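You operate a simulated robot arm through the tools that you are given. There is no shell and no other tool.

You are at the controls of a simulated two-armed robot. One attempt, no reset.

TASK
Run the trolley's hose arm fully out and pin it.
Fine: yellow pin home in the bridge, keeper slid fully toward the bridge, stop knob turned to locked.

Only the result counts: the job must be done as asked and must still hold three seconds after the hand-in. Knocking over, shifting, dropping, spilling or breaking anything else fails it.

THE ROBOT
Two 6-joint arms with fingered hands on one trunk that stands fixed in place. Base frame: the origin is at the foot of the trunk, x ahead of it, y to its left, z up. Units: cm, degrees, N and s.
The left shoulder is at [5, 17, 86], the right one opposite. With the tool pointing down near the work surface each hand reaches from about 50 to 78 cm from the base axis, measured 20 degrees to its own side. Payload 3.5 kg a hand.
Tool frame (each hand has its own): the origin (TCP) lies between the finger pads and is the grasp point; the fingertips stand 2.6 cm ahead of it; z points along the fingers, y is the line along which they close. The gripper opens to 13.2 cm; its body begins 7.3 cm behind the TCP. The gripper is a hand of 3 fingers: y runs from the thumb to the fingers, the wrist lies at [0, 0, -23.4] in the tool frame.
Orientation is that of the tool frame in the base frame, as a unit quaternion [x, y, z, w]. With the fingers straight down and closing along the base's y, the tool's x points along the base's -x, its y along +y and its z along -z.

THE INTERFACE
- The arms move only by the tool step_arm. It takes "left_moves", "right_moves" or both (then of equal length, played together; a hand with none holds still); each is a list of rows, each a list of 2 entries, a list of its own where there are three numbers: the shift along the tool's x, y, z in units of 250 mm (1.0 is 250 mm), then the turn, a rotation vector about the tool's x, y, z in units of 120 degrees (1.0 is 120 degrees). In form: [[[dx, dy, dz], [wx, wy, wz]], ...]. A call has 1 to 20 rows; each row is the pose to reach, as a shift and turn from the pose commanded when the call began, along the tool's axes at that moment. A call with a number of a shift or a turn outside -1 to 1 is refused whole. A row lasts 0.2 s, in which the tool goes at most 5 cm and 8.6 degrees; a call with a longer step from one row to the next is refused whole. A pose out of reach is approached as far as the arm can. The call stops where the force on the tool passes 40 N (or 10 N more than at its start, if that is more) or the arm is blocked; 0.2 s more then pass. In this call time passes only in rows, and 0.2 s behind the last. It gives the time, the measured TCP pose, the force on the tool (base axes), the opening and the grip force at its end, in the units of the frame above (readings bear some noise), with the torque about the TCP (base axes, N m) and any sound that the robot's microphone picked up.
- Cameras (640 x 400 px; columns grow to the right, rows downward): "scene" is now at [3.67, -1.06, 146.05]; the picture's right is [-0.19, -0.98, 0.00], its down [-0.67, 0.13, -0.73] and it looks along [0.72, -0.14, -0.68] (base axes); focal length 344 px, centre (320, 200). "left" rides on the left gripper at [-6.2, 0.3, -9.2] in its tool frame; the picture's right is [-0.05, -1.00, 0.00], its down [0.83, -0.04, -0.55] and it looks along [0.55, -0.03, 0.83] (tool axes); focal length 230 px, centre (320, 200). "right" rides on the right gripper at [6.2, 0.3, -9.2] in its tool frame; the picture's right is [-0.05, 1.00, 0.00], its down [-0.83, -0.04, -0.56] and it looks along [-0.55, -0.03, 0.83] (tool axes); focal length 230 px, centre (320, 200).
- grab_frame(camera): a new picture of that camera. It takes no simulated time.
- raise_lower(by): slides the trunk up (or, below 0, down) by that many cm; the arms and the scene camera ride with it, the base frame stays. It gives what a move gives, with no picture.
- set_fingers(finger1, finger2, thumb_bend, hand): sets how far each is bent, from 0 (flat) to 100 (curled in); at 30 the hand is open as for a grip, at 70 the pads meet at the TCP. One left out holds its place. A second passes; each finger stops where it meets its share of the squeeze, and holds until it gets a number again. It is the only way to open and close the hand. It gives what a move gives, with no picture; readings hold the bend of each and the force on the fingers (four entries, about 0 where the hand has none), thumb and palm.
- turn_head(pan, tilt): turns the head with the scene camera to pan (to the left, within 86 degrees either way) and tilt (down, from -29 to 69), counted from straight ahead of the robot. It gives what a move gives.
- pixel_to_xyz(camera, pixels): for up to 12 pixels [column, row] of the newest picture of that camera ("zoom" is the newest enlarged one), the place [x, y, z] in the base frame of the surface seen there, good to about 0.2 cm, but the place of the scene camera against the robot may be out by one fixed shift of up to 1.2 cm in any direction. It takes no simulated time.
- inspect(camera, box): a new picture of the part [left, top, right, bottom] of that camera's present view, enlarged. It takes no simulated time.
- hand_in(): hands the job in; it is judged then, once.

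Leave the grippers open and the arms clear of the work at the hand-in unless told otherwise.

The tools are called after "Request:" by a JSON object that holds its "api" and its "payload". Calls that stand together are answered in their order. step_arm: Moves the arms, as the interface text tells. Its arguments: {"type":"object","properties":{"left_moves":{"type":"array","items":{"type":"array"}},"right_moves":{"type":"array","items":{"type":"array"}}},"required":[]} The other tools are called the same way: raise_lower (by) moves the trunk up or down; set_fingers (finger1, finger2, thumb_bend, hand) moves the fingers one by one; turn_head (pan, tilt) turns the head that bears the scene camera; grab_frame (camera) takes a picture; pixel_to_xyz (camera, pixels) gives the place of the surface under pixels of a picture; inspect (camera, box) takes an enlarged picture of a part of a camera's view; hand_in () hands the job in.

At the start:

```text
time_s: 0.0
left_position: [62.73, 23.41, 95.23]
left_tcp_rot: [0.0, 1.0, 0.0, 0.0]
left_force: [0.0, -0.6, 0.6]
left_ft_torque: [0.03, 0.03, 0.02]
left_gripper_width: 13.16
left_grasp_force: 0.1
left_shape: jaw
left_bend: [30.0, 30.0, 30.0]
left_finger forces: [0.0, 0.1, 0.0, 0.0, 0.0, 0.0]
right_position: [58.19, -32.82, 96.39]
right_tcp_rot: [0.0, 1.0, 0.0, 0.0]
right_force: [-0.9, -0.1, -0.7]
right_ft_torque: [0.0, -0.02, -0.01]
right_gripper_width: 13.18
right_grasp_force: 0.0
right_shape: jaw
right_bend: [30.0, 30.0, 30.0]
right_finger forces: [0.0, 0.0, 0.0, 0.0, 0.0, 0.1]
trunk travel left (down, up): [-47.5, 23.5]
head pan, tilt (commanded): [-10.8, 43.1]
```

scene: 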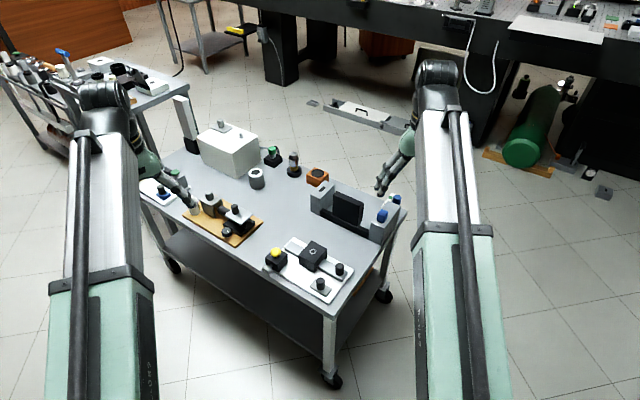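
right: 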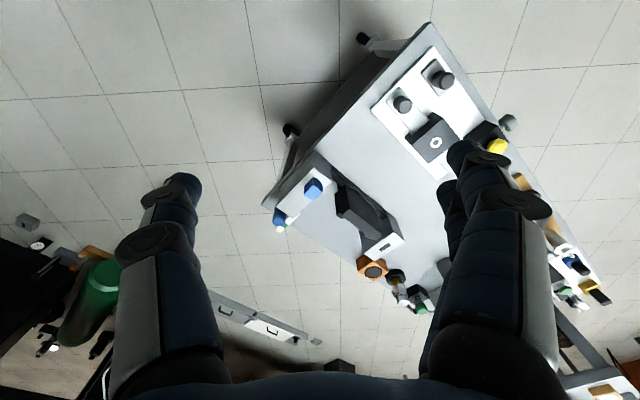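
left: 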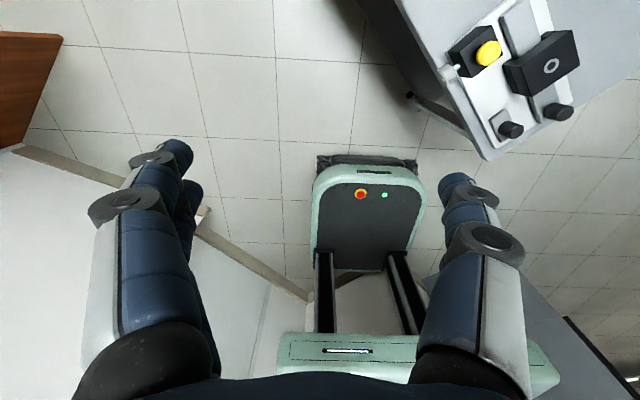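

I see a trolley with a white plate carrying a black block, two black knobs and a yellow-topped pin (around scene pixel 310,265). I'll enlarge that area and the others on the trolley before doing anything.

Request:
{"api": "inspect", "payload": {"camera": "scene", "box": [240, 220, 380, 310]}}

Request:
{"api": "inspect", "payload": {"camera": "scene", "box": [160, 110, 420, 270]}}

Request:
{"api": "inspect", "payload": {"camera": "left", "box": [420, 0, 620, 160]}}

Request:
{"api": "inspect", "payload": {"camera": "right", "box": [340, 30, 540, 200]}}

```text
4.44 times, centred on (310, 265) of scene
```

zoom: 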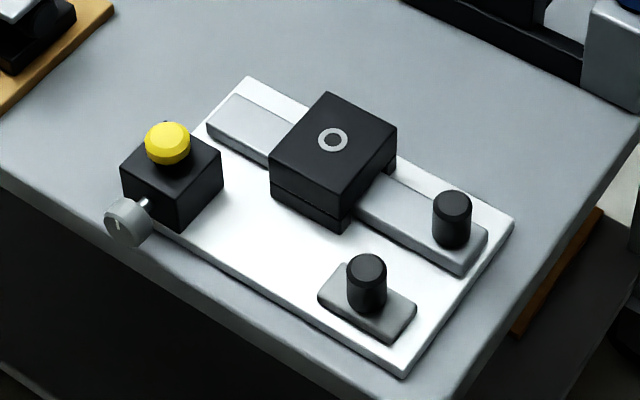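

```text
2.46 times, centred on (290, 190) of scene
```

zoom: 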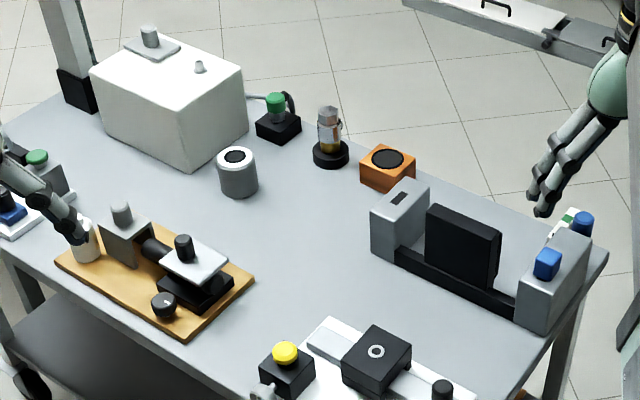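

```text
2.50 times, centred on (520, 80) of left
```

zoom: 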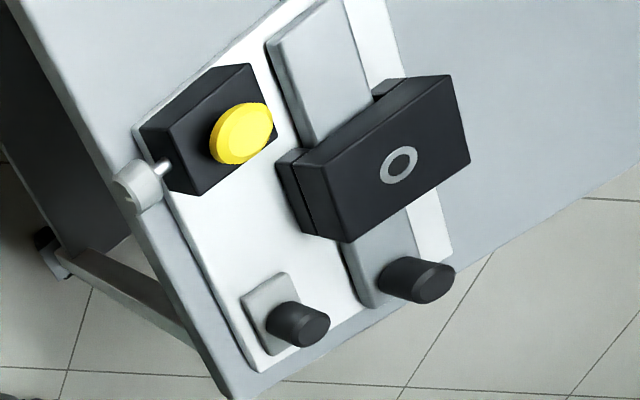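

```text
2.35 times, centred on (440, 115) of right
```

zoom: 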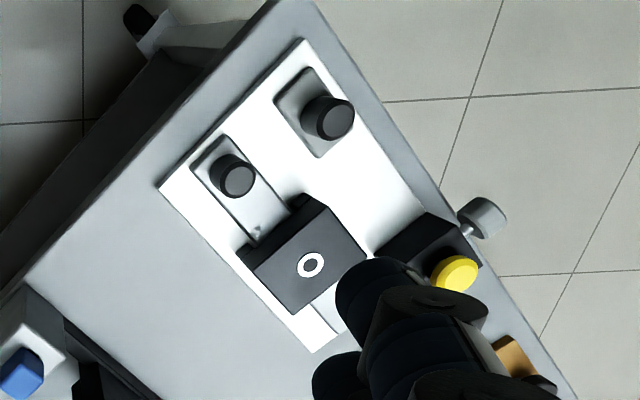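

The white plate looks like the pinned slide mechanism (bar through a black bridge with a ringed hole, parked yellow pin, small keeper plate with knob, grey knob on the side of the pin block). I'll zoom in tighter for markings on each part.

Request:
{"api": "inspect", "payload": {"camera": "scene", "box": [256, 236, 304, 284]}}

Request:
{"api": "inspect", "payload": {"camera": "scene", "box": [290, 230, 360, 300]}}

Request:
{"api": "inspect", "payload": {"camera": "scene", "box": [180, 180, 270, 250]}}

Request:
{"api": "inspect", "payload": {"camera": "scene", "box": [300, 170, 410, 250]}}

```text
8.33 times, centred on (280, 260) of scene
```

zoom: 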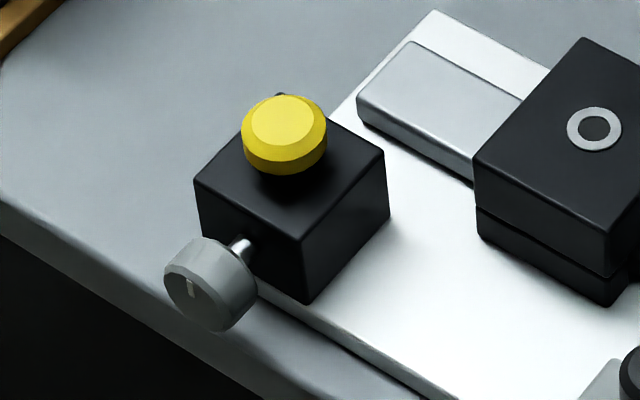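

```text
5.71 times, centred on (325, 265) of scene
```

zoom: 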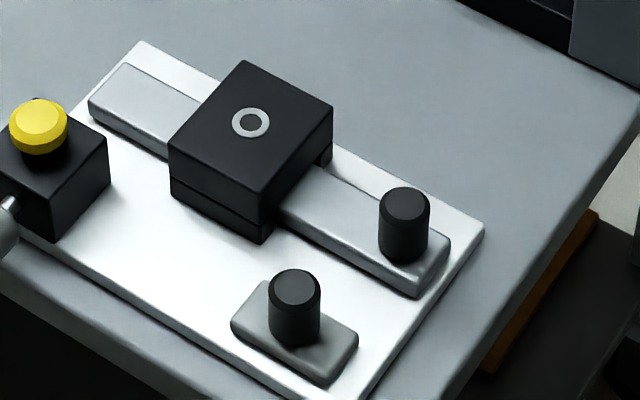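

```text
5.71 times, centred on (225, 215) of scene
```

zoom: 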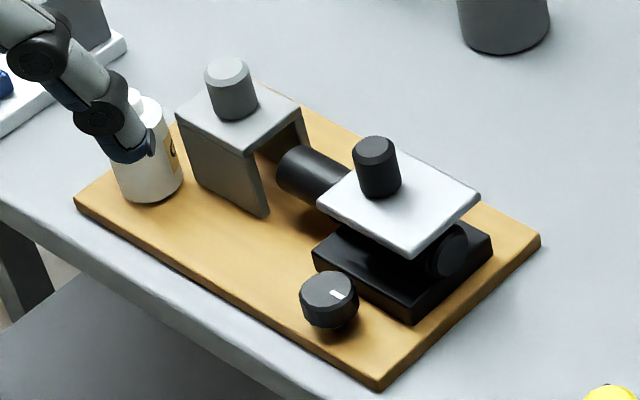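

```text
5.00 times, centred on (355, 210) of scene
```

zoom: 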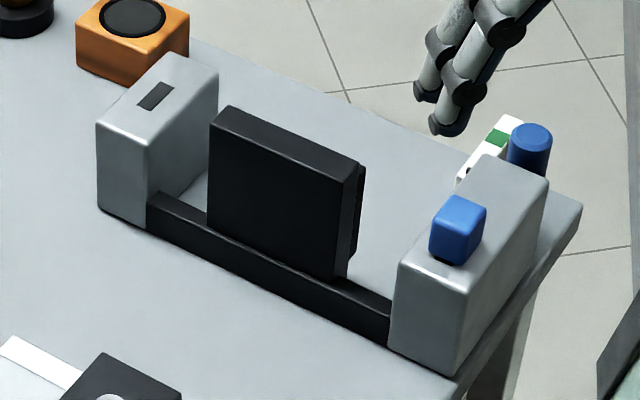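

Several separate fixtures are on this trolley; the white plate is the one with the yellow pin, bridge and keeper. I'll enlarge it again so I can read coordinates from that zoom.

Request:
{"api": "inspect", "payload": {"camera": "scene", "box": [255, 230, 365, 305]}}

```text
5.33 times, centred on (310, 268) of scene
```

zoom: 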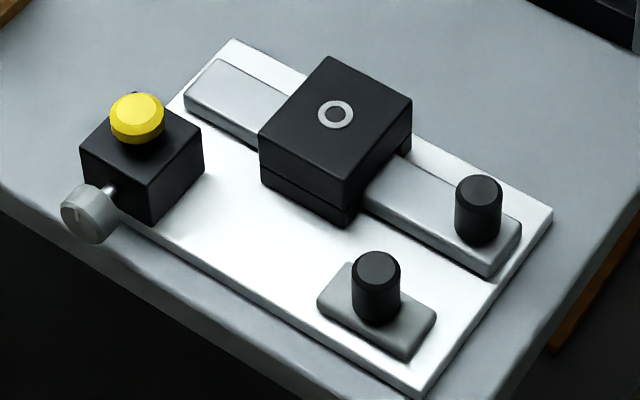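

Now I read points on the zoom: plate corners, bar ends, bridge top corners, ring, knob tops, pin top, block corners, grey knob.

Request:
{"api": "pixel_to_xyz", "payload": {"camera": "zoom", "pixels": [[237, 41], [549, 212], [420, 390], [215, 64], [190, 92], [516, 232], [490, 270], [335, 114], [328, 60], [408, 102], [343, 190], [262, 135]]}}

Request:
{"api": "pixel_to_xyz", "payload": {"camera": "zoom", "pixels": [[479, 188], [479, 235], [375, 264], [376, 318], [347, 268], [320, 303], [432, 318], [408, 354], [138, 112], [84, 150], [150, 185], [200, 132]]}}

Request:
{"api": "pixel_to_xyz", "payload": {"camera": "zoom", "pixels": [[78, 216], [105, 190], [95, 205], [148, 220], [345, 222], [265, 185], [400, 150], [250, 250], [600, 150], [139, 140], [138, 97], [300, 100]]}}

```text
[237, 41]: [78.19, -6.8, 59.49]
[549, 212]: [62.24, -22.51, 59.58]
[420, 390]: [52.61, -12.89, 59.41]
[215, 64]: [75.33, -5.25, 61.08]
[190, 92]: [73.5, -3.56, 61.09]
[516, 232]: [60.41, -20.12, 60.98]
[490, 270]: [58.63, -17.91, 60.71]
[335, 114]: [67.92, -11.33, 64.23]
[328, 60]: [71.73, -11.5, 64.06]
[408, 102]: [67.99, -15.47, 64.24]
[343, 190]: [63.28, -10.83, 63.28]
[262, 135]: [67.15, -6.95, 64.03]
```

```text
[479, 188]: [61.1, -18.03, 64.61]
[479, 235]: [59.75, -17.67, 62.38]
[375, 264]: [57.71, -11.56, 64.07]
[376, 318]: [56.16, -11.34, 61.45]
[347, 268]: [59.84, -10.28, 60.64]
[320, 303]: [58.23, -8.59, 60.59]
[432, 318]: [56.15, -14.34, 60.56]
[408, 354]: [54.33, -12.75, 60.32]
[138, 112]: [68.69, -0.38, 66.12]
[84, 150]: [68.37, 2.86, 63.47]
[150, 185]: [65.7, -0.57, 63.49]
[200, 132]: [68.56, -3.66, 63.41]
```

```text
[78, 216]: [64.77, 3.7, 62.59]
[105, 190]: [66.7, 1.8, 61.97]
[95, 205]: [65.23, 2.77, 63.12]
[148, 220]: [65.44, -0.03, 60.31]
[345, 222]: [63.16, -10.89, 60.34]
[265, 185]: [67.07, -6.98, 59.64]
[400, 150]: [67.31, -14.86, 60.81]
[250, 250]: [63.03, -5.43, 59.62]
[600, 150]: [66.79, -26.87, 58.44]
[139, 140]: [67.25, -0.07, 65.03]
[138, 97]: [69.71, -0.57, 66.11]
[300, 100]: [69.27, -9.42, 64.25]
```

Reading the points, the plate's long axis runs at 45° (bar slides along the direction (-0.7,-0.7)). The bridge ring is at about (67.9,-11.3,64.2), the pin top at (68.7,-0.4,66.1), and the grey knob at (64.8,3.7,62.5) facing the (-0.7,+0.7) side. I need to see the knob's front, so I'll swing the left hand to a horizontal pose outside the trolley's edge and look with its camera.

Request:
{"api": "step_arm", "payload": {"left_moves": [[[0.0168, -0.042, 0.0774], [0.0244, -0.059, 0.0244]], [[0.0335, -0.084, 0.1548], [0.0488, -0.118, 0.0488]], [[0.0503, -0.126, 0.2323], [0.0733, -0.1769, 0.0733]], [[0.067, -0.168, 0.3097], [0.0977, -0.2359, 0.0977]], [[0.0838, -0.21, 0.3871], [0.1221, -0.2949, 0.1221]], [[0.1005, -0.252, 0.4645], [0.1465, -0.3539, 0.1465]], [[0.1173, -0.294, 0.5419], [0.1709, -0.4128, 0.1709]], [[0.134, -0.336, 0.6193], [0.1953, -0.4718, 0.1953]], [[0.1508, -0.378, 0.6968], [0.2198, -0.5308, 0.2198]], [[0.1675, -0.42, 0.7742], [0.2442, -0.5898, 0.2442]], [[0.1843, -0.462, 0.8516], [0.2686, -0.6487, 0.2686]], [[0.201, -0.504, 0.929], [0.293, -0.7077, 0.293]]]}}

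```text
time_s: 2.6
left_position: [57.84, 10.84, 72.02]
left_tcp_rot: [0.271, 0.653, -0.271, 0.654]
left_force: [-0.3, 0.1, 0.4]
left_ft_torque: [0.01, 0.03, 0.01]
left_gripper_width: 13.15
left_grasp_force: 0.1
left_shape: jaw
left_bend: [30.0, 30.0, 30.0]
left_finger forces: [0.1, 0.1, 0.0, 0.1, 0.0, 0.0]
left hand out of reach, approached as far as the arm can: row 6, 7, 8, 9, 10
right_position: [58.16, -32.76, 96.37]
right_tcp_rot: [-0.001, 1.0, 0.0, 0.0]
right_force: [-0.1, -0.7, -0.6]
right_ft_torque: [-0.01, 0.01, 0.0]
right_gripper_width: 13.19
right_grasp_force: 0.1
right_shape: jaw
right_bend: [30.0, 30.0, 30.0]
right_finger forces: [0.1, 0.0, 0.0, 0.0, 0.1, 0.0]
trunk travel left (down, up): [-47.5, 23.5]
head pan, tilt (commanded): [-10.8, 43.1]
```

The left hand is now horizontal at (57.8,10.8,72), pointing at the pin block. I'll take its picture.

Request:
{"api": "grab_frame", "payload": {"camera": "left"}}

Request:
{"api": "grab_frame", "payload": {"camera": "scene"}}

```text
taken
```

left: 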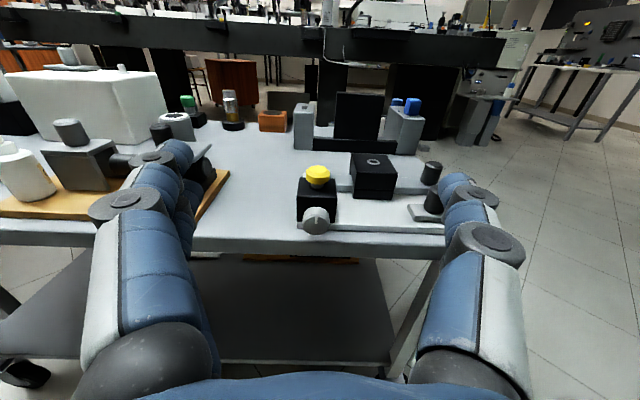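

```text
taken
```

scene: 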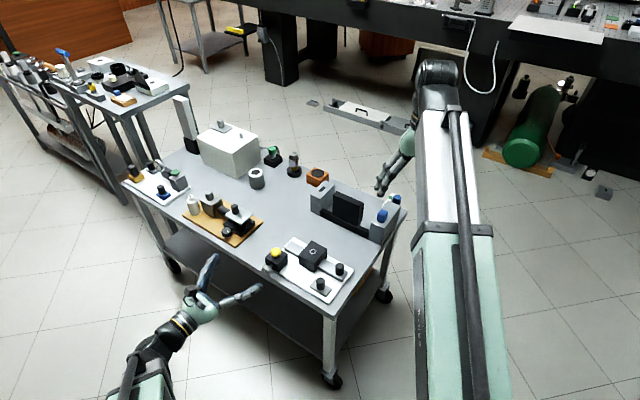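

The left camera sees the pin block and knob around (316,205). I'll enlarge it, and also the now-uncovered left end of the trolley.

Request:
{"api": "inspect", "payload": {"camera": "left", "box": [280, 150, 360, 250]}}

Request:
{"api": "inspect", "payload": {"camera": "left", "box": [290, 140, 460, 250]}}

Request:
{"api": "inspect", "payload": {"camera": "scene", "box": [115, 110, 295, 250]}}

Request:
{"api": "inspect", "payload": {"camera": "scene", "box": [250, 230, 360, 305]}}

```text
4.00 times, centred on (320, 200) of left
```

zoom: 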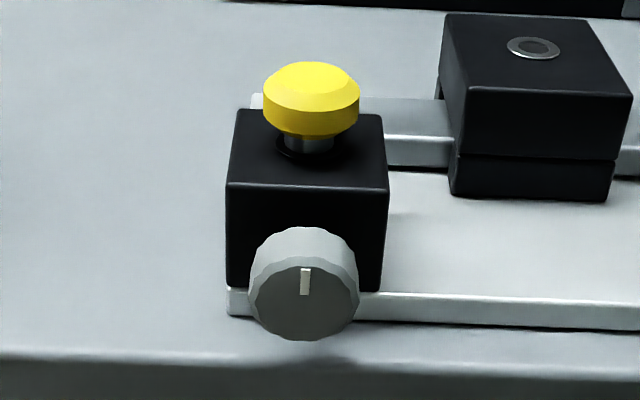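

```text
3.64 times, centred on (375, 195) of left
```

zoom: 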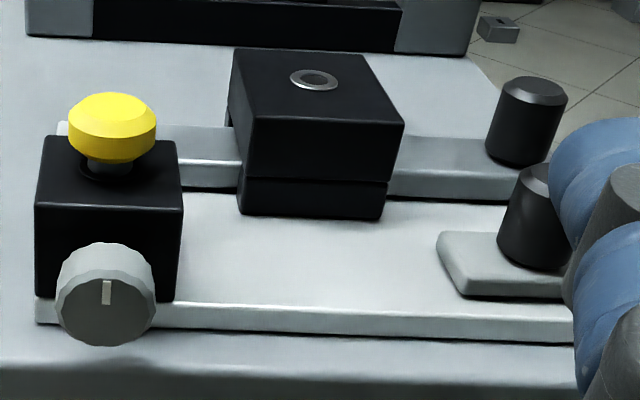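

```text
2.86 times, centred on (205, 180) of scene
```

zoom: 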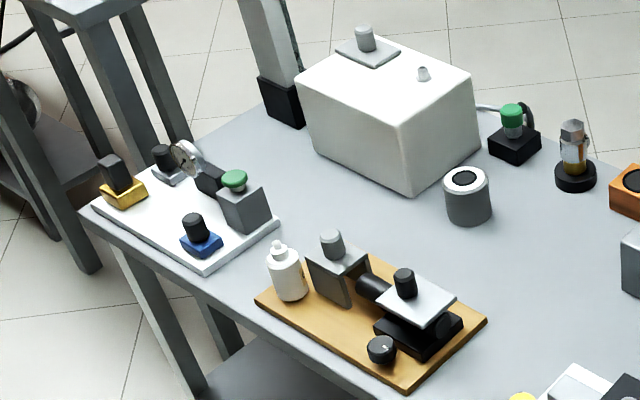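

```text
5.33 times, centred on (305, 268) of scene
```

zoom: 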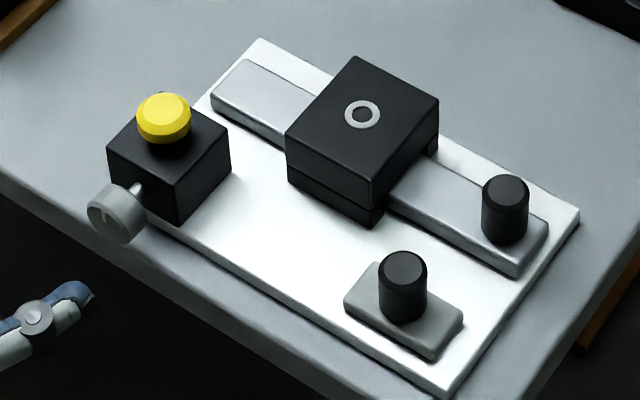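

The grey knob's index mark points straight up. The white plate's block, pin and bridge are clear now. In the first right-camera picture I noticed a small mark on the bar just beside the bridge; I'll zoom on that and look into the ring's hole.

Request:
{"api": "inspect", "payload": {"camera": "right", "box": [390, 60, 470, 140]}}

Request:
{"api": "inspect", "payload": {"camera": "right", "box": [415, 120, 455, 160]}}

Request:
{"api": "inspect", "payload": {"camera": "scene", "box": [300, 235, 360, 290]}}

```text
5.00 times, centred on (430, 100) of right
```

zoom: 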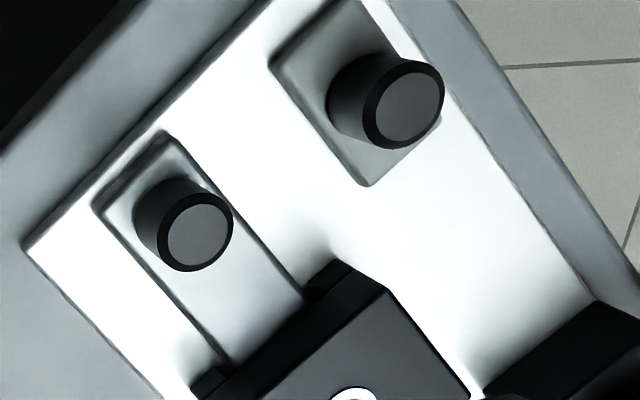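

```text
10.00 times, centred on (435, 140) of right
```

zoom: 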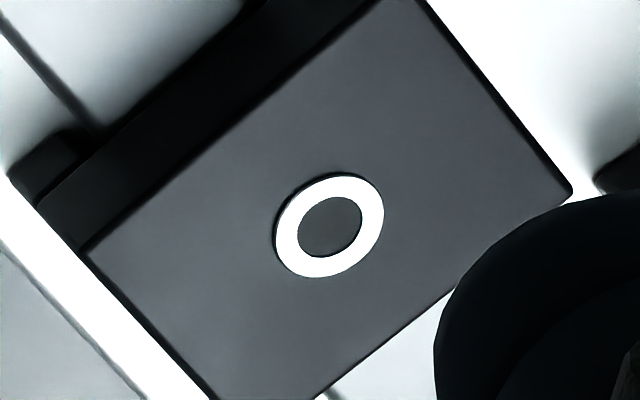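

```text
7.27 times, centred on (330, 262) of scene
```

zoom: 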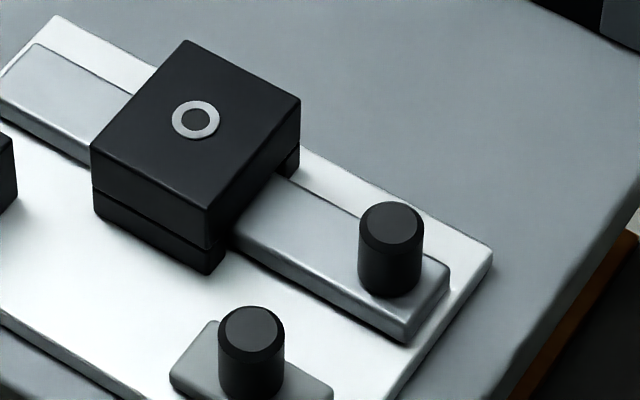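

The scene-camera coordinates may carry a fixed shift, so I'll compare with the left wrist camera. First a new zoom of that view, then I'll read its points.

Request:
{"api": "inspect", "payload": {"camera": "left", "box": [290, 140, 450, 240]}}

```text
4.00 times, centred on (370, 190) of left
```

zoom: 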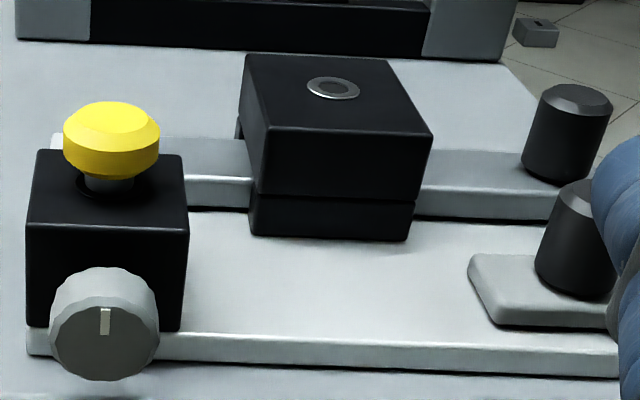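

I now read: pin top (111,118), ring (333,88), bridge top corners (247,57),(388,60),(430,133),(270,130), knob face (104,342), block top corners (38,152),(182,156),(187,228),(28,222), bar knob top (577,98).

Request:
{"api": "pixel_to_xyz", "payload": {"camera": "zoom", "pixels": [[111, 118], [333, 88], [247, 57], [386, 62], [428, 133], [270, 130], [104, 342], [40, 153], [180, 157], [185, 226], [31, 222], [577, 98]]}}

Request:
{"api": "pixel_to_xyz", "payload": {"camera": "zoom", "pixels": [[104, 320], [106, 280], [60, 340], [110, 185], [110, 165], [300, 330], [200, 390], [545, 160], [575, 195], [473, 257], [495, 318], [220, 190]]}}

```text
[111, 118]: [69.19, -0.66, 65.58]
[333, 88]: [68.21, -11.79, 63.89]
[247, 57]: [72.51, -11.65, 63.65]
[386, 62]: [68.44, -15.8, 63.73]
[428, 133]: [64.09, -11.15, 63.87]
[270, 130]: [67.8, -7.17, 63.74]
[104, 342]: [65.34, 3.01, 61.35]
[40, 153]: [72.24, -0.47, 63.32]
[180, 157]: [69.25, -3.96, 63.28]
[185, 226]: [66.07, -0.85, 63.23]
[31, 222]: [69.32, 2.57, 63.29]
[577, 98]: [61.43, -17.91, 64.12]
```

```text
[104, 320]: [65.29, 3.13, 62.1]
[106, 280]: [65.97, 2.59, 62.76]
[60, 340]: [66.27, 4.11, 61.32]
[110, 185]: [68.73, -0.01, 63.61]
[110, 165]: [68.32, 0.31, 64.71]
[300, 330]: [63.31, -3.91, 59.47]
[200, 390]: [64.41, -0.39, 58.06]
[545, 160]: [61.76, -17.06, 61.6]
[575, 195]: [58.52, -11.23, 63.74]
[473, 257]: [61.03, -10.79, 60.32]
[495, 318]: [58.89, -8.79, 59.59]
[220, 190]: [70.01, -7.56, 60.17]
```

The two cameras differ by about (+0.4,-0.4,-0.35), so I'll trust the wrist readings: pin at (69.2,-0.66, top 65.6), ring at (68.2,-11.6,63.9), knob face at (65.3,3.0,61.4), block top at 63.3. Next I partly close the right hand so its fingers can fit between the bar knob and the bridge.

Request:
{"api": "set_fingers", "payload": {"hand": "right", "finger1": 50, "finger2": 50, "thumb_bend": 50}}

Request:
{"api": "step_arm", "payload": {"right_moves": [[[-0.0168, 0.0723, 0.112], [0, 0, 0.0469]], [[-0.0335, 0.1445, 0.224], [0, 0, 0.0938]], [[-0.0503, 0.2168, 0.336], [0, 0, 0.1406]], [[-0.067, 0.289, 0.448], [0, 0, 0.1875]], [[-0.0838, 0.3613, 0.56], [0, 0, 0.2344]], [[-0.1005, 0.4335, 0.672], [0, 0, 0.2813]], [[-0.1173, 0.5058, 0.784], [0, 0, 0.3281]], [[-0.134, 0.578, 0.896], [0, 0, 0.375]]]}}

Request:
{"api": "grab_frame", "payload": {"camera": "right"}}

Request:
{"api": "grab_frame", "payload": {"camera": "scene"}}

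```text
time_s: 3.6
left_position: [57.79, 10.81, 72.0]
left_tcp_rot: [0.272, 0.653, -0.271, 0.653]
left_force: [0.5, 0.0, -0.3]
left_ft_torque: [0.03, 0.01, 0.0]
left_gripper_width: 13.16
left_grasp_force: 0.0
left_shape: jaw
left_bend: [30.0, 30.0, 30.0]
left_finger forces: [0.1, 0.1, 0.0, 0.1, 0.0, 0.0]
right_position: [58.24, -32.88, 96.4]
right_tcp_rot: [0.0, 1.0, 0.001, 0.0]
right_force: [-0.4, -0.3, 0.4]
right_ft_torque: [0.04, 0.0, -0.02]
right_gripper_width: 6.84
right_grasp_force: 0.0
right_shape: fingers
right_bend: [50.0, 50.0, 50.0]
right_finger forces: [0.0, 0.0, 0.0, 0.1, 0.1, 0.1]
trunk travel left (down, up): [-47.5, 23.5]
head pan, tilt (commanded): [-10.8, 43.1]
```

```text
time_s: 5.4
left_position: [57.8, 10.72, 71.92]
left_tcp_rot: [0.27, 0.653, -0.27, 0.653]
left_force: [0.6, 0.7, -0.4]
left_ft_torque: [0.01, 0.03, -0.02]
left_gripper_width: 13.19
left_grasp_force: 0.0
left_shape: jaw
left_bend: [30.0, 30.0, 30.0]
left_finger forces: [0.1, 0.0, 0.0, 0.0, 0.1, 0.1]
right_position: [61.59, -18.31, 74.16]
right_tcp_rot: [0.383, 0.924, 0.0, 0.0]
right_force: [-0.6, 0.2, -0.2]
right_ft_torque: [0.02, 0.0, 0.0]
right_gripper_width: 6.86
right_grasp_force: 0.1
right_shape: fingers
right_bend: [50.0, 50.0, 50.0]
right_finger forces: [0.0, 0.0, 0.0, 0.0, 0.0, 0.0]
trunk travel left (down, up): [-47.5, 23.5]
head pan, tilt (commanded): [-10.8, 43.1]
```

```text
taken
```

right: 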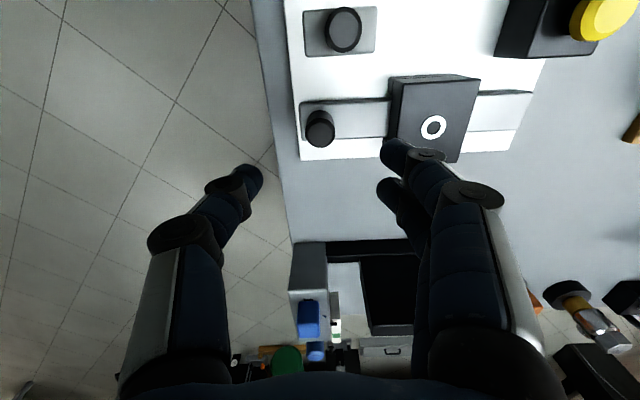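

```text
taken
```

scene: 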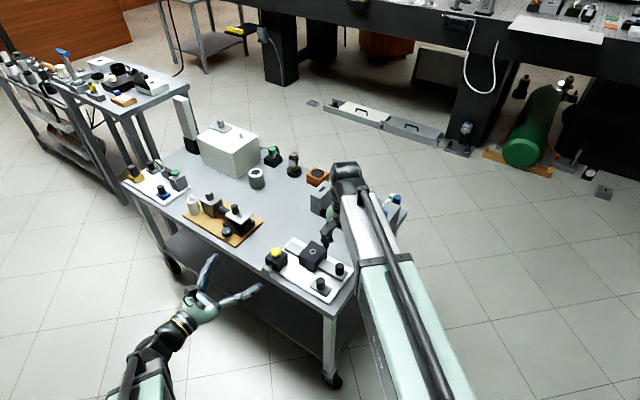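

The right hand hovers at 74 cm over the bar; its camera shows the bar knob at (320,128), keeper knob (343,30), ring (433,127). I'll zoom and read true positions.

Request:
{"api": "inspect", "payload": {"camera": "right", "box": [270, 0, 550, 175]}}

```text
2.29 times, centred on (410, 88) of right
```

zoom: 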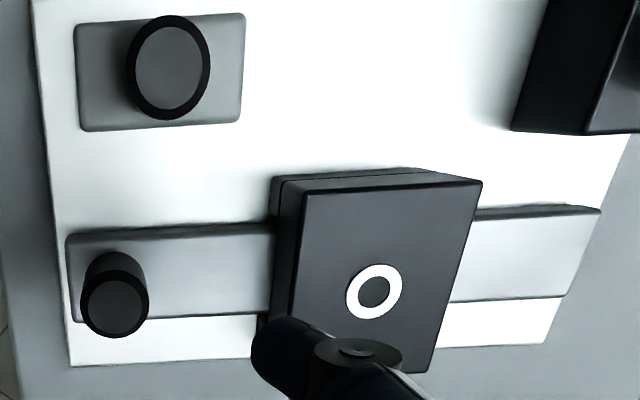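

In this zoom the bar knob's top is at (115,305), keeper knob's top at (170,65), the ring at (374,291). I read these points plus bar and keeper edges.

Request:
{"api": "pixel_to_xyz", "payload": {"camera": "zoom", "pixels": [[115, 305], [117, 270], [170, 65], [374, 291], [374, 272], [70, 240], [80, 318], [598, 210], [565, 295], [80, 30], [240, 20], [90, 128]]}}

Request:
{"api": "pixel_to_xyz", "payload": {"camera": "zoom", "pixels": [[478, 185], [305, 195], [432, 370], [40, 100], [72, 362], [20, 300], [543, 342], [235, 120], [200, 270], [130, 70], [208, 65], [20, 385]]}}

```text
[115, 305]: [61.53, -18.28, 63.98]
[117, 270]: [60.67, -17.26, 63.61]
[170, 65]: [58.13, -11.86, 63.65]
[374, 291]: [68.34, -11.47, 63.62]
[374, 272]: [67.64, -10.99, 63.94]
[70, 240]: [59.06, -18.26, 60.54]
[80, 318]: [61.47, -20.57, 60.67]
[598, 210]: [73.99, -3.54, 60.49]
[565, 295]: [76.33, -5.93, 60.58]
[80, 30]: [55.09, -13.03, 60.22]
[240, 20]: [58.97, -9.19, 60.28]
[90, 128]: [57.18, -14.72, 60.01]
```

```text
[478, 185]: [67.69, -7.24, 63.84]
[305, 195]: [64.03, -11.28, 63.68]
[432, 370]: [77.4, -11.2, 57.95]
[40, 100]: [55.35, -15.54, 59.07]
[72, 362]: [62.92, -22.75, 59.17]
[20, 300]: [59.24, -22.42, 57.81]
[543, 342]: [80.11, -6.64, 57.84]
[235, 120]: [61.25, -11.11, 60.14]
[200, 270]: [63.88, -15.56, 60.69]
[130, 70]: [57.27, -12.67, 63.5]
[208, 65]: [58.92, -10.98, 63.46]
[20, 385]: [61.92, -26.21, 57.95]
```

Bar knob centre is (61.5,-18.3), top 64.0, bar top 60.6. I'll narrow the fingers a bit more and go down to just above the knob, then look.

Request:
{"api": "set_fingers", "payload": {"hand": "right", "finger1": 56, "finger2": 56, "thumb_bend": 56}}

Request:
{"api": "step_arm", "payload": {"right_moves": [[[0, 0, 0.09], [0, 0, 0]], [[0, 0, 0.18], [0, 0, 0]], [[0, 0, 0.27], [0, 0, 0]]]}}

Request:
{"api": "grab_frame", "payload": {"camera": "right"}}

```text
time_s: 6.4
left_position: [57.7, 10.83, 71.84]
left_tcp_rot: [0.271, 0.653, -0.272, 0.653]
left_force: [-0.2, -0.3, -0.8]
left_ft_torque: [-0.02, 0.03, 0.0]
left_gripper_width: 13.22
left_grasp_force: 0.1
left_shape: jaw
left_bend: [30.0, 30.0, 30.0]
left_finger forces: [0.0, 0.0, 0.0, 0.0, 0.1, 0.0]
right_position: [61.52, -18.55, 74.05]
right_tcp_rot: [0.383, 0.924, 0.0, 0.0]
right_force: [-0.2, 0.3, -0.6]
right_ft_torque: [-0.01, -0.01, 0.0]
right_gripper_width: 4.84
right_grasp_force: 0.1
right_shape: fingers
right_bend: [56.0, 56.0, 56.0]
right_finger forces: [0.1, 0.0, 0.0, 0.0, 0.0, 0.0]
trunk travel left (down, up): [-47.5, 23.5]
head pan, tilt (commanded): [-10.8, 43.1]
```

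```text
time_s: 7.2
left_position: [57.84, 10.87, 71.99]
left_tcp_rot: [0.271, 0.653, -0.27, 0.653]
left_force: [-0.1, -0.1, 0.2]
left_ft_torque: [-0.01, 0.01, -0.01]
left_gripper_width: 13.19
left_grasp_force: 0.1
left_shape: jaw
left_bend: [30.0, 30.0, 30.0]
left_finger forces: [0.0, 0.0, 0.1, 0.0, 0.0, 0.1]
right_position: [61.48, -18.37, 67.16]
right_tcp_rot: [0.382, 0.924, 0.0, 0.0]
right_force: [0.2, -0.8, -0.5]
right_ft_torque: [-0.02, -0.01, -0.02]
right_gripper_width: 4.83
right_grasp_force: 0.1
right_shape: fingers
right_bend: [56.0, 56.0, 56.0]
right_finger forces: [0.1, 0.0, 0.0, 0.0, 0.1, 0.0]
trunk travel left (down, up): [-47.5, 23.5]
head pan, tilt (commanded): [-10.8, 43.1]
```

```text
taken
```

right: 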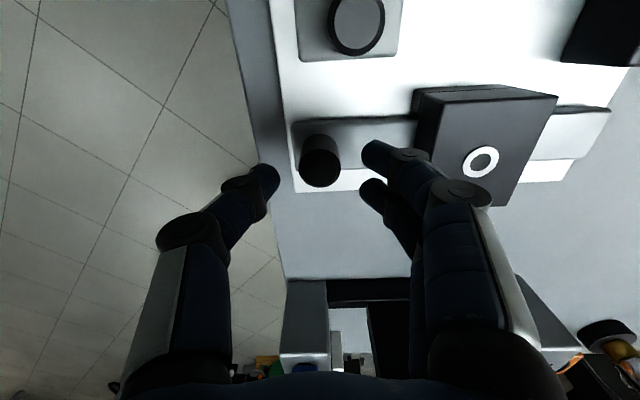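

The knob at (320,165) sits centred between thumb (265,178) and fingers (375,155/190), and the fingers clear the bridge. I go down 3 cm and close lightly.

Request:
{"api": "step_arm", "payload": {"right_moves": [[[0, 0, 0.04], [0, 0, 0]], [[0, 0, 0.08], [0, 0, 0]], [[0, 0, 0.116], [0, 0, 0]]]}}

Request:
{"api": "set_fingers", "payload": {"hand": "right", "finger1": 64, "finger2": 64, "thumb_bend": 64}}

Request:
{"api": "grab_frame", "payload": {"camera": "right"}}

```text
time_s: 8.0
left_position: [57.93, 10.86, 71.95]
left_tcp_rot: [0.27, 0.654, -0.27, 0.654]
left_force: [0.5, 0.5, 0.0]
left_ft_torque: [0.0, 0.01, 0.04]
left_gripper_width: 13.19
left_grasp_force: 0.0
left_shape: jaw
left_bend: [30.0, 30.0, 30.0]
left_finger forces: [0.0, 0.1, 0.0, 0.0, 0.0, 0.1]
right_position: [61.6, -18.43, 64.34]
right_tcp_rot: [0.383, 0.924, 0.001, 0.0]
right_force: [-0.5, 0.4, 0.7]
right_ft_torque: [0.0, 0.0, 0.0]
right_gripper_width: 4.85
right_grasp_force: 0.0
right_shape: fingers
right_bend: [56.0, 56.0, 56.0]
right_finger forces: [0.1, 0.0, 0.1, 0.0, 0.0, 0.0]
trunk travel left (down, up): [-47.5, 23.5]
head pan, tilt (commanded): [-10.8, 43.1]
```

```text
time_s: 9.0
left_position: [57.83, 10.79, 72.02]
left_tcp_rot: [0.271, 0.653, -0.271, 0.653]
left_force: [0.9, 0.0, -1.0]
left_ft_torque: [-0.02, -0.02, -0.03]
left_gripper_width: 13.19
left_grasp_force: 0.0
left_shape: jaw
left_bend: [30.0, 30.0, 30.0]
left_finger forces: [0.0, 0.0, 0.0, 0.0, 0.0, 0.1]
right_position: [61.55, -18.32, 64.35]
right_tcp_rot: [0.383, 0.924, 0.0, -0.001]
right_force: [-0.8, -1.5, -0.7]
right_ft_torque: [0.0, 0.05, 0.0]
right_gripper_width: 2.53
right_grasp_force: 0.8
right_shape: fingers
right_bend: [64.0, 64.0, 63.0]
right_finger forces: [0.1, 0.0, 0.0, 0.0, 1.8, 0.0]
trunk travel left (down, up): [-47.5, 23.5]
head pan, tilt (commanded): [-10.8, 43.1]
```

```text
taken
```

right: 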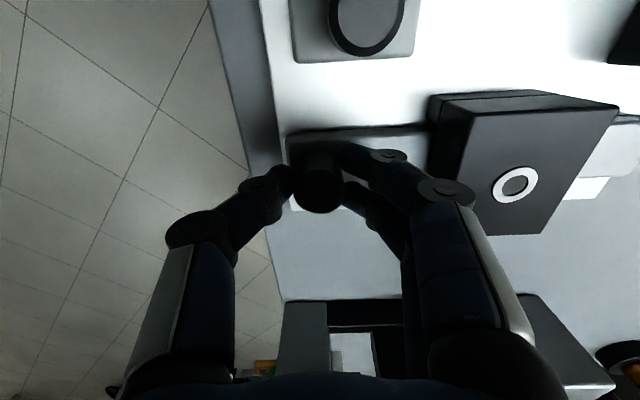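

The thumb already touches the knob (1.8 N), opening 2.5 cm. I firm up slightly, then try a small 0.8 cm pull away from the bridge (tool -y) to feel which way the arm is free.

Request:
{"api": "set_fingers", "payload": {"hand": "right", "finger1": 67, "finger2": 67, "thumb_bend": 67}}

Request:
{"api": "step_arm", "payload": {"right_moves": [[[0, -0.008, 0], [0, 0, 0]], [[0, -0.016, 0], [0, 0, 0]], [[0, -0.024, 0], [0, 0, 0]], [[0, -0.032, 0], [0, 0, 0]]]}}

Request:
{"api": "grab_frame", "payload": {"camera": "right"}}

```text
time_s: 10.0
left_position: [57.76, 10.87, 71.96]
left_tcp_rot: [0.27, 0.653, -0.271, 0.653]
left_force: [-0.6, -0.7, -0.1]
left_ft_torque: [-0.04, -0.02, -0.01]
left_gripper_width: 13.19
left_grasp_force: 0.1
left_shape: jaw
left_bend: [30.0, 30.0, 30.0]
left_finger forces: [0.0, 0.0, 0.0, 0.0, 0.1, 0.0]
right_position: [61.48, -18.38, 64.31]
right_tcp_rot: [0.383, 0.924, 0.001, 0.001]
right_force: [-1.1, -1.3, -1.5]
right_ft_torque: [-0.02, 0.03, 0.0]
right_gripper_width: 2.33
right_grasp_force: 4.0
right_shape: fingers
right_bend: [65.0, 65.0, 65.0]
right_finger forces: [1.4, 1.2, 0.0, 0.0, 4.6, 0.0]
trunk travel left (down, up): [-47.5, 23.5]
head pan, tilt (commanded): [-10.8, 43.1]
```

```text
time_s: 11.0
left_position: [57.79, 10.93, 72.04]
left_tcp_rot: [0.27, 0.653, -0.271, 0.653]
left_force: [-0.2, -0.6, 0.0]
left_ft_torque: [-0.01, 0.03, 0.0]
left_gripper_width: 13.22
left_grasp_force: 0.0
left_shape: jaw
left_bend: [30.0, 30.0, 30.0]
left_finger forces: [0.1, 0.1, 0.1, 0.0, 0.1, 0.1]
right_position: [61.04, -18.84, 64.31]
right_tcp_rot: [0.383, 0.924, 0.0, 0.0]
right_force: [-0.1, 1.1, -3.9]
right_ft_torque: [0.04, 0.01, 0.0]
right_gripper_width: 2.3
right_grasp_force: 4.1
right_shape: fingers
right_bend: [64.0, 65.0, 65.0]
right_finger forces: [2.4, 1.6, 0.0, 0.1, 3.3, 0.0]
trunk travel left (down, up): [-47.5, 23.5]
head pan, tilt (commanded): [-10.8, 43.1]
```

```text
taken
```

right: 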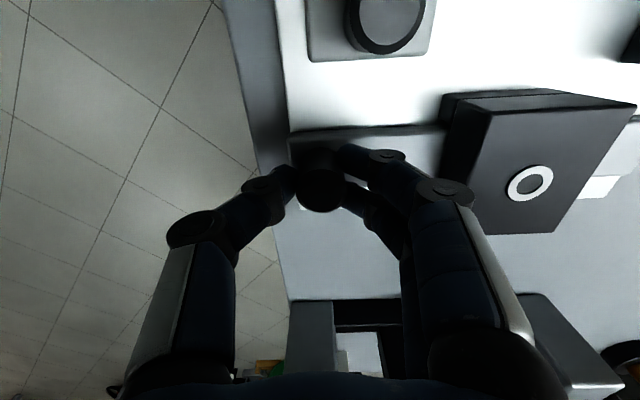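

The bar followed freely (its end moved about 0.65 cm relative to the plate, forces only a few N), so away from the bridge is the "out" direction. I keep pulling in small steps while watching the force.

Request:
{"api": "step_arm", "payload": {"right_moves": [[[0, -0.016, 0], [0, 0, 0]], [[0, -0.032, 0], [0, 0, 0]], [[0, -0.048, 0], [0, 0, 0]], [[0, -0.064, 0], [0, 0, 0]], [[0, -0.08, 0], [0, 0, 0]]]}}

Request:
{"api": "grab_frame", "payload": {"camera": "scene"}}

```text
time_s: 12.2
left_position: [57.8, 10.84, 72.03]
left_tcp_rot: [0.27, 0.654, -0.27, 0.653]
left_force: [-0.6, -0.1, 0.4]
left_ft_torque: [-0.01, -0.01, -0.04]
left_gripper_width: 13.22
left_grasp_force: 0.0
left_shape: jaw
left_bend: [30.0, 30.0, 30.0]
left_finger forces: [0.0, 0.0, 0.1, 0.0, 0.0, 0.0]
right_position: [59.7, -20.29, 64.31]
right_tcp_rot: [0.382, 0.924, -0.001, 0.0]
right_force: [-1.2, 1.4, -1.4]
right_ft_torque: [0.06, 0.01, 0.0]
right_gripper_width: 2.29
right_grasp_force: 4.0
right_shape: fingers
right_bend: [64.0, 65.0, 65.0]
right_finger forces: [2.7, 1.6, 0.1, 0.0, 3.6, 0.0]
trunk travel left (down, up): [-47.5, 23.5]
head pan, tilt (commanded): [-10.8, 43.1]
```

```text
taken
```

scene: 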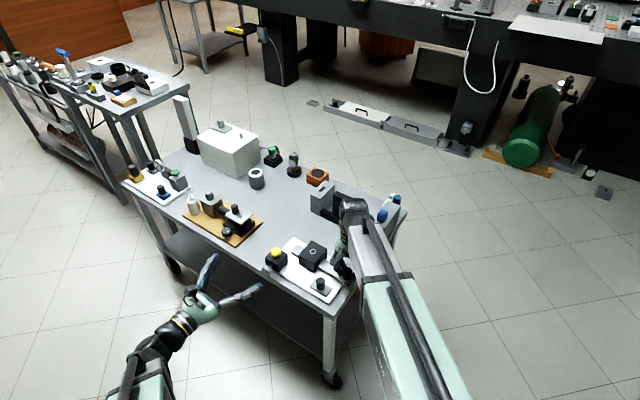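

Still free: 2.7 cm out with only about 1–2 N. I continue another 2 cm.

Request:
{"api": "step_arm", "payload": {"right_moves": [[[0, -0.014, 0], [0, 0, 0]], [[0, -0.028, 0], [0, 0, 0]], [[0, -0.042, 0], [0, 0, 0]], [[0, -0.056, 0], [0, 0, 0]], [[0, -0.07, 0], [0, 0, 0]], [[0, -0.084, 0], [0, 0, 0]]]}}

Request:
{"api": "inspect", "payload": {"camera": "scene", "box": [255, 230, 375, 310]}}

```text
time_s: 13.6
left_position: [57.81, 10.89, 71.91]
left_tcp_rot: [0.27, 0.653, -0.271, 0.653]
left_force: [-0.4, 0.2, -0.7]
left_ft_torque: [-0.02, -0.02, 0.01]
left_gripper_width: 13.2
left_grasp_force: 0.1
left_shape: jaw
left_bend: [30.0, 30.0, 30.0]
left_finger forces: [0.0, 0.0, 0.1, 0.0, 0.1, 0.1]
right_position: [58.13, -21.85, 64.29]
right_tcp_rot: [0.383, 0.924, 0.0, 0.0]
right_force: [-1.1, 1.9, -1.1]
right_ft_torque: [0.05, 0.0, 0.02]
right_gripper_width: 2.3
right_grasp_force: 4.1
right_shape: fingers
right_bend: [64.0, 65.0, 65.0]
right_finger forces: [3.0, 1.5, 0.0, 0.1, 3.5, 0.0]
trunk travel left (down, up): [-47.5, 23.5]
head pan, tilt (commanded): [-10.8, 43.1]
```

```text
5.00 times, centred on (315, 270) of scene
```

zoom: 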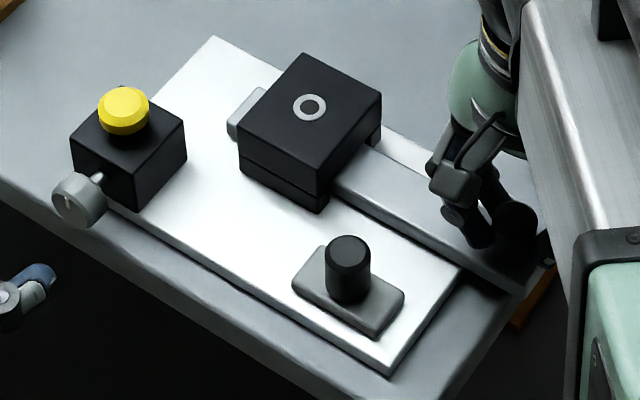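

Tail now sticks out only about 2 cm behind the bridge (at zoom 245,115); still free after 4.8 cm. I go on with finer steps to find the stop.

Request:
{"api": "step_arm", "payload": {"right_moves": [[[0, -0.01, 0], [0, 0, 0]], [[0, -0.02, 0], [0, 0, 0]], [[0, -0.03, 0], [0, 0, 0]], [[0, -0.04, 0], [0, 0, 0]], [[0, -0.05, 0], [0, 0, 0]]]}}

```text
time_s: 14.8
left_position: [57.76, 10.89, 72.06]
left_tcp_rot: [0.271, 0.653, -0.271, 0.653]
left_force: [-0.1, -0.3, -0.6]
left_ft_torque: [0.0, -0.03, -0.02]
left_gripper_width: 13.18
left_grasp_force: 0.1
left_shape: jaw
left_bend: [30.0, 30.0, 30.0]
left_finger forces: [0.0, 0.0, 0.0, 0.0, 0.0, 0.0]
right_position: [57.27, -22.81, 64.39]
right_tcp_rot: [0.382, 0.924, 0.0, 0.0]
right_force: [-0.2, 2.0, -1.9]
right_ft_torque: [0.03, 0.02, -0.06]
right_gripper_width: 2.27
right_grasp_force: 3.9
right_shape: fingers
right_bend: [64.0, 65.0, 65.0]
right_finger forces: [3.0, 1.5, 0.0, 0.0, 3.6, 0.0]
trunk travel left (down, up): [-47.5, 23.5]
head pan, tilt (commanded): [-10.8, 43.1]
```

Still no rise in force at 6.1 cm. I check that the bar is following rather than slipping in the grip.

Request:
{"api": "inspect", "payload": {"camera": "scene", "box": [255, 230, 375, 310]}}

Request:
{"api": "grab_frame", "payload": {"camera": "right"}}

```text
5.00 times, centred on (315, 270) of scene
```

zoom: 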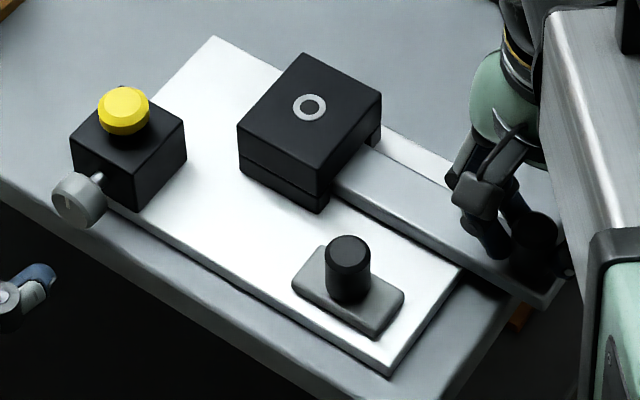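

```text
taken
```

right: 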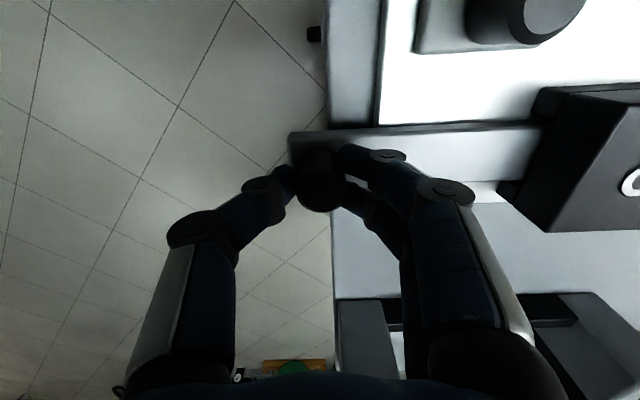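

The bar is following; its tail has now reached the bridge's far face. I proceed very gently, 0.2 cm per row for 0.8 cm.

Request:
{"api": "step_arm", "payload": {"right_moves": [[[0, -0.008, 0], [0, 0, 0]], [[0, -0.016, 0], [0, 0, 0]], [[0, -0.024, 0], [0, 0, 0]], [[0, -0.032, 0], [0, 0, 0]]]}}

```text
time_s: 15.8
left_position: [57.88, 10.95, 71.98]
left_tcp_rot: [0.271, 0.653, -0.27, 0.653]
left_force: [0.5, -0.3, 0.3]
left_ft_torque: [0.03, 0.02, -0.01]
left_gripper_width: 13.18
left_grasp_force: 0.0
left_shape: jaw
left_bend: [30.0, 30.0, 30.0]
left_finger forces: [0.1, 0.0, 0.0, 0.0, 0.1, 0.0]
right_position: [56.71, -23.31, 64.27]
right_tcp_rot: [0.382, 0.924, 0.0, 0.0]
right_force: [-1.9, 4.1, 0.4]
right_ft_torque: [0.04, 0.05, -0.04]
right_gripper_width: 2.3
right_grasp_force: 3.9
right_shape: fingers
right_bend: [64.0, 65.0, 65.0]
right_finger forces: [3.5, 1.3, 0.0, 0.1, 3.2, 0.0]
trunk travel left (down, up): [-47.5, 23.5]
head pan, tilt (commanded): [-10.8, 43.1]
```

A small sideways force (about 4 N across the bar) is building because the bar's axis is about 0.4° off mine. I correct sideways by 0.05 cm and keep going in 0.2 cm steps.

Request:
{"api": "step_arm", "payload": {"right_moves": [[[0.002, 0, 0], [0, 0, 0]], [[0.002, -0.008, 0], [0, 0, 0]], [[0.002, -0.016, 0], [0, 0, 0]], [[0.0025, -0.024, 0], [0, 0, 0]]]}}

Request:
{"api": "grab_frame", "payload": {"camera": "right"}}

```text
time_s: 16.8
left_position: [57.73, 10.8, 71.95]
left_tcp_rot: [0.271, 0.654, -0.27, 0.653]
left_force: [0.1, -0.2, 0.8]
left_ft_torque: [0.01, -0.04, 0.0]
left_gripper_width: 13.17
left_grasp_force: 0.1
left_shape: jaw
left_bend: [30.0, 30.0, 30.0]
left_finger forces: [0.1, 0.1, 0.0, 0.0, 0.0, 0.1]
right_position: [56.14, -23.64, 64.3]
right_tcp_rot: [0.383, 0.924, -0.001, 0.0]
right_force: [0.2, 0.1, -3.6]
right_ft_torque: [0.03, -0.01, 0.0]
right_gripper_width: 2.29
right_grasp_force: 4.1
right_shape: fingers
right_bend: [64.0, 65.0, 65.0]
right_finger forces: [2.7, 2.1, 0.0, 0.0, 3.3, 0.0]
trunk travel left (down, up): [-47.5, 23.5]
head pan, tilt (commanded): [-10.8, 43.1]
```

```text
taken
```

right: 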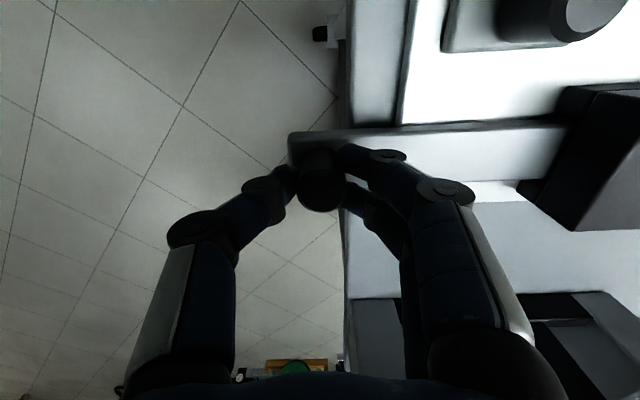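

7.5 cm out and the sideways force is gone; no stop yet. I continue 0.6 cm in fine steps.

Request:
{"api": "step_arm", "payload": {"right_moves": [[[0, -0.008, 0], [0, 0, 0]], [[0, -0.016, 0], [0, 0, 0]], [[0, -0.024, 0], [0, 0, 0]]]}}

```text
time_s: 17.6
left_position: [57.85, 10.8, 72.01]
left_tcp_rot: [0.27, 0.654, -0.27, 0.653]
left_force: [0.1, 0.0, -0.6]
left_ft_torque: [-0.01, 0.01, 0.03]
left_gripper_width: 13.16
left_grasp_force: 0.1
left_shape: jaw
left_bend: [30.0, 30.0, 30.0]
left_finger forces: [0.0, 0.0, 0.0, 0.1, 0.0, 0.0]
right_position: [55.84, -24.13, 64.44]
right_tcp_rot: [0.383, 0.924, 0.0, 0.0]
right_force: [2.1, -1.0, -1.9]
right_ft_torque: [-0.02, -0.04, -0.05]
right_gripper_width: 2.27
right_grasp_force: 4.4
right_shape: fingers
right_bend: [64.0, 65.0, 65.0]
right_finger forces: [2.3, 2.6, 0.0, 0.0, 3.4, 0.0]
trunk travel left (down, up): [-47.5, 23.5]
head pan, tilt (commanded): [-10.8, 43.1]
```

8 cm out, forces still small (about 2 N). Another 0.6 cm in fine steps.

Request:
{"api": "step_arm", "payload": {"right_moves": [[[0, -0.006, 0], [0, 0, 0]], [[0, -0.012, 0], [0, 0, 0]], [[0, -0.018, 0], [0, 0, 0]], [[0, -0.024, 0], [0, 0, 0]]]}}

Request:
{"api": "inspect", "payload": {"camera": "scene", "box": [255, 230, 375, 310]}}

Request:
{"api": "inspect", "payload": {"camera": "left", "box": [290, 140, 450, 240]}}

```text
time_s: 18.6
left_position: [57.87, 10.82, 72.02]
left_tcp_rot: [0.271, 0.653, -0.271, 0.653]
left_force: [-0.1, -0.6, -0.2]
left_ft_torque: [0.03, 0.0, 0.01]
left_gripper_width: 13.18
left_grasp_force: 0.0
left_shape: jaw
left_bend: [30.0, 30.0, 30.0]
left_finger forces: [0.1, 0.1, 0.1, 0.1, 0.1, 0.0]
right_position: [55.32, -24.64, 64.37]
right_tcp_rot: [0.383, 0.924, -0.001, -0.001]
right_force: [1.2, -1.0, -2.0]
right_ft_torque: [-0.02, -0.01, -0.01]
right_gripper_width: 2.31
right_grasp_force: 3.9
right_shape: fingers
right_bend: [64.0, 65.0, 65.0]
right_finger forces: [2.2, 2.6, 0.1, 0.1, 3.4, 0.0]
trunk travel left (down, up): [-47.5, 23.5]
head pan, tilt (commanded): [-10.8, 43.1]
```

```text
5.00 times, centred on (315, 270) of scene
```

zoom: 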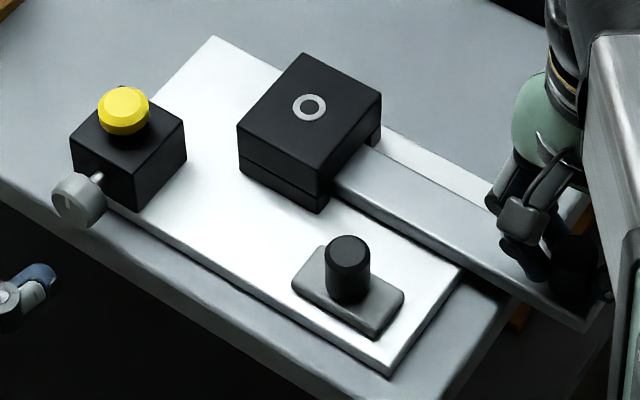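

```text
4.00 times, centred on (370, 190) of left
```

zoom: 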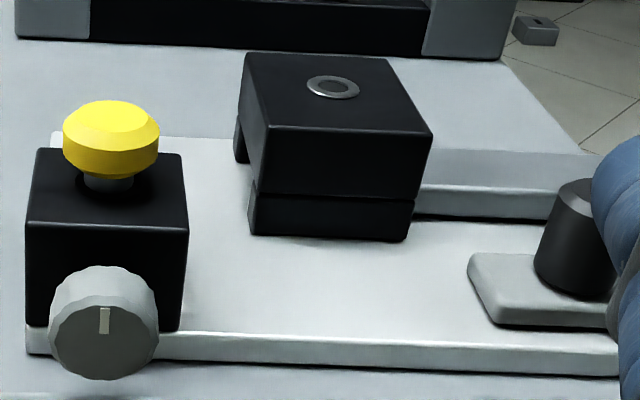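

8.7 cm out. No hole ever showed on the bar's tail, so probably the pin drops behind the tail; the tail still lies under the ring. I continue with fine steps, watching for the stop.

Request:
{"api": "step_arm", "payload": {"right_moves": [[[0, -0.006, 0], [0, 0, 0]], [[0, -0.012, 0], [0, 0, 0]], [[0, -0.018, 0], [0, 0, 0]], [[0, -0.024, 0], [0, 0, 0]]]}}

```text
time_s: 19.6
left_position: [57.82, 10.81, 72.06]
left_tcp_rot: [0.271, 0.653, -0.271, 0.653]
left_force: [0.2, 0.0, 0.4]
left_ft_torque: [0.02, -0.01, 0.05]
left_gripper_width: 13.19
left_grasp_force: 0.0
left_shape: jaw
left_bend: [30.0, 30.0, 30.0]
left_finger forces: [0.0, 0.0, 0.0, 0.0, 0.1, 0.1]
right_position: [55.13, -24.98, 64.4]
right_tcp_rot: [0.382, 0.924, 0.001, 0.0]
right_force: [0.3, 3.6, 0.2]
right_ft_torque: [0.09, -0.05, 0.0]
right_gripper_width: 2.28
right_grasp_force: 4.6
right_shape: fingers
right_bend: [64.0, 65.0, 65.0]
right_finger forces: [3.9, 2.5, 0.1, 0.0, 2.6, 0.0]
trunk travel left (down, up): [-47.5, 23.5]
head pan, tilt (commanded): [-10.8, 43.1]
```

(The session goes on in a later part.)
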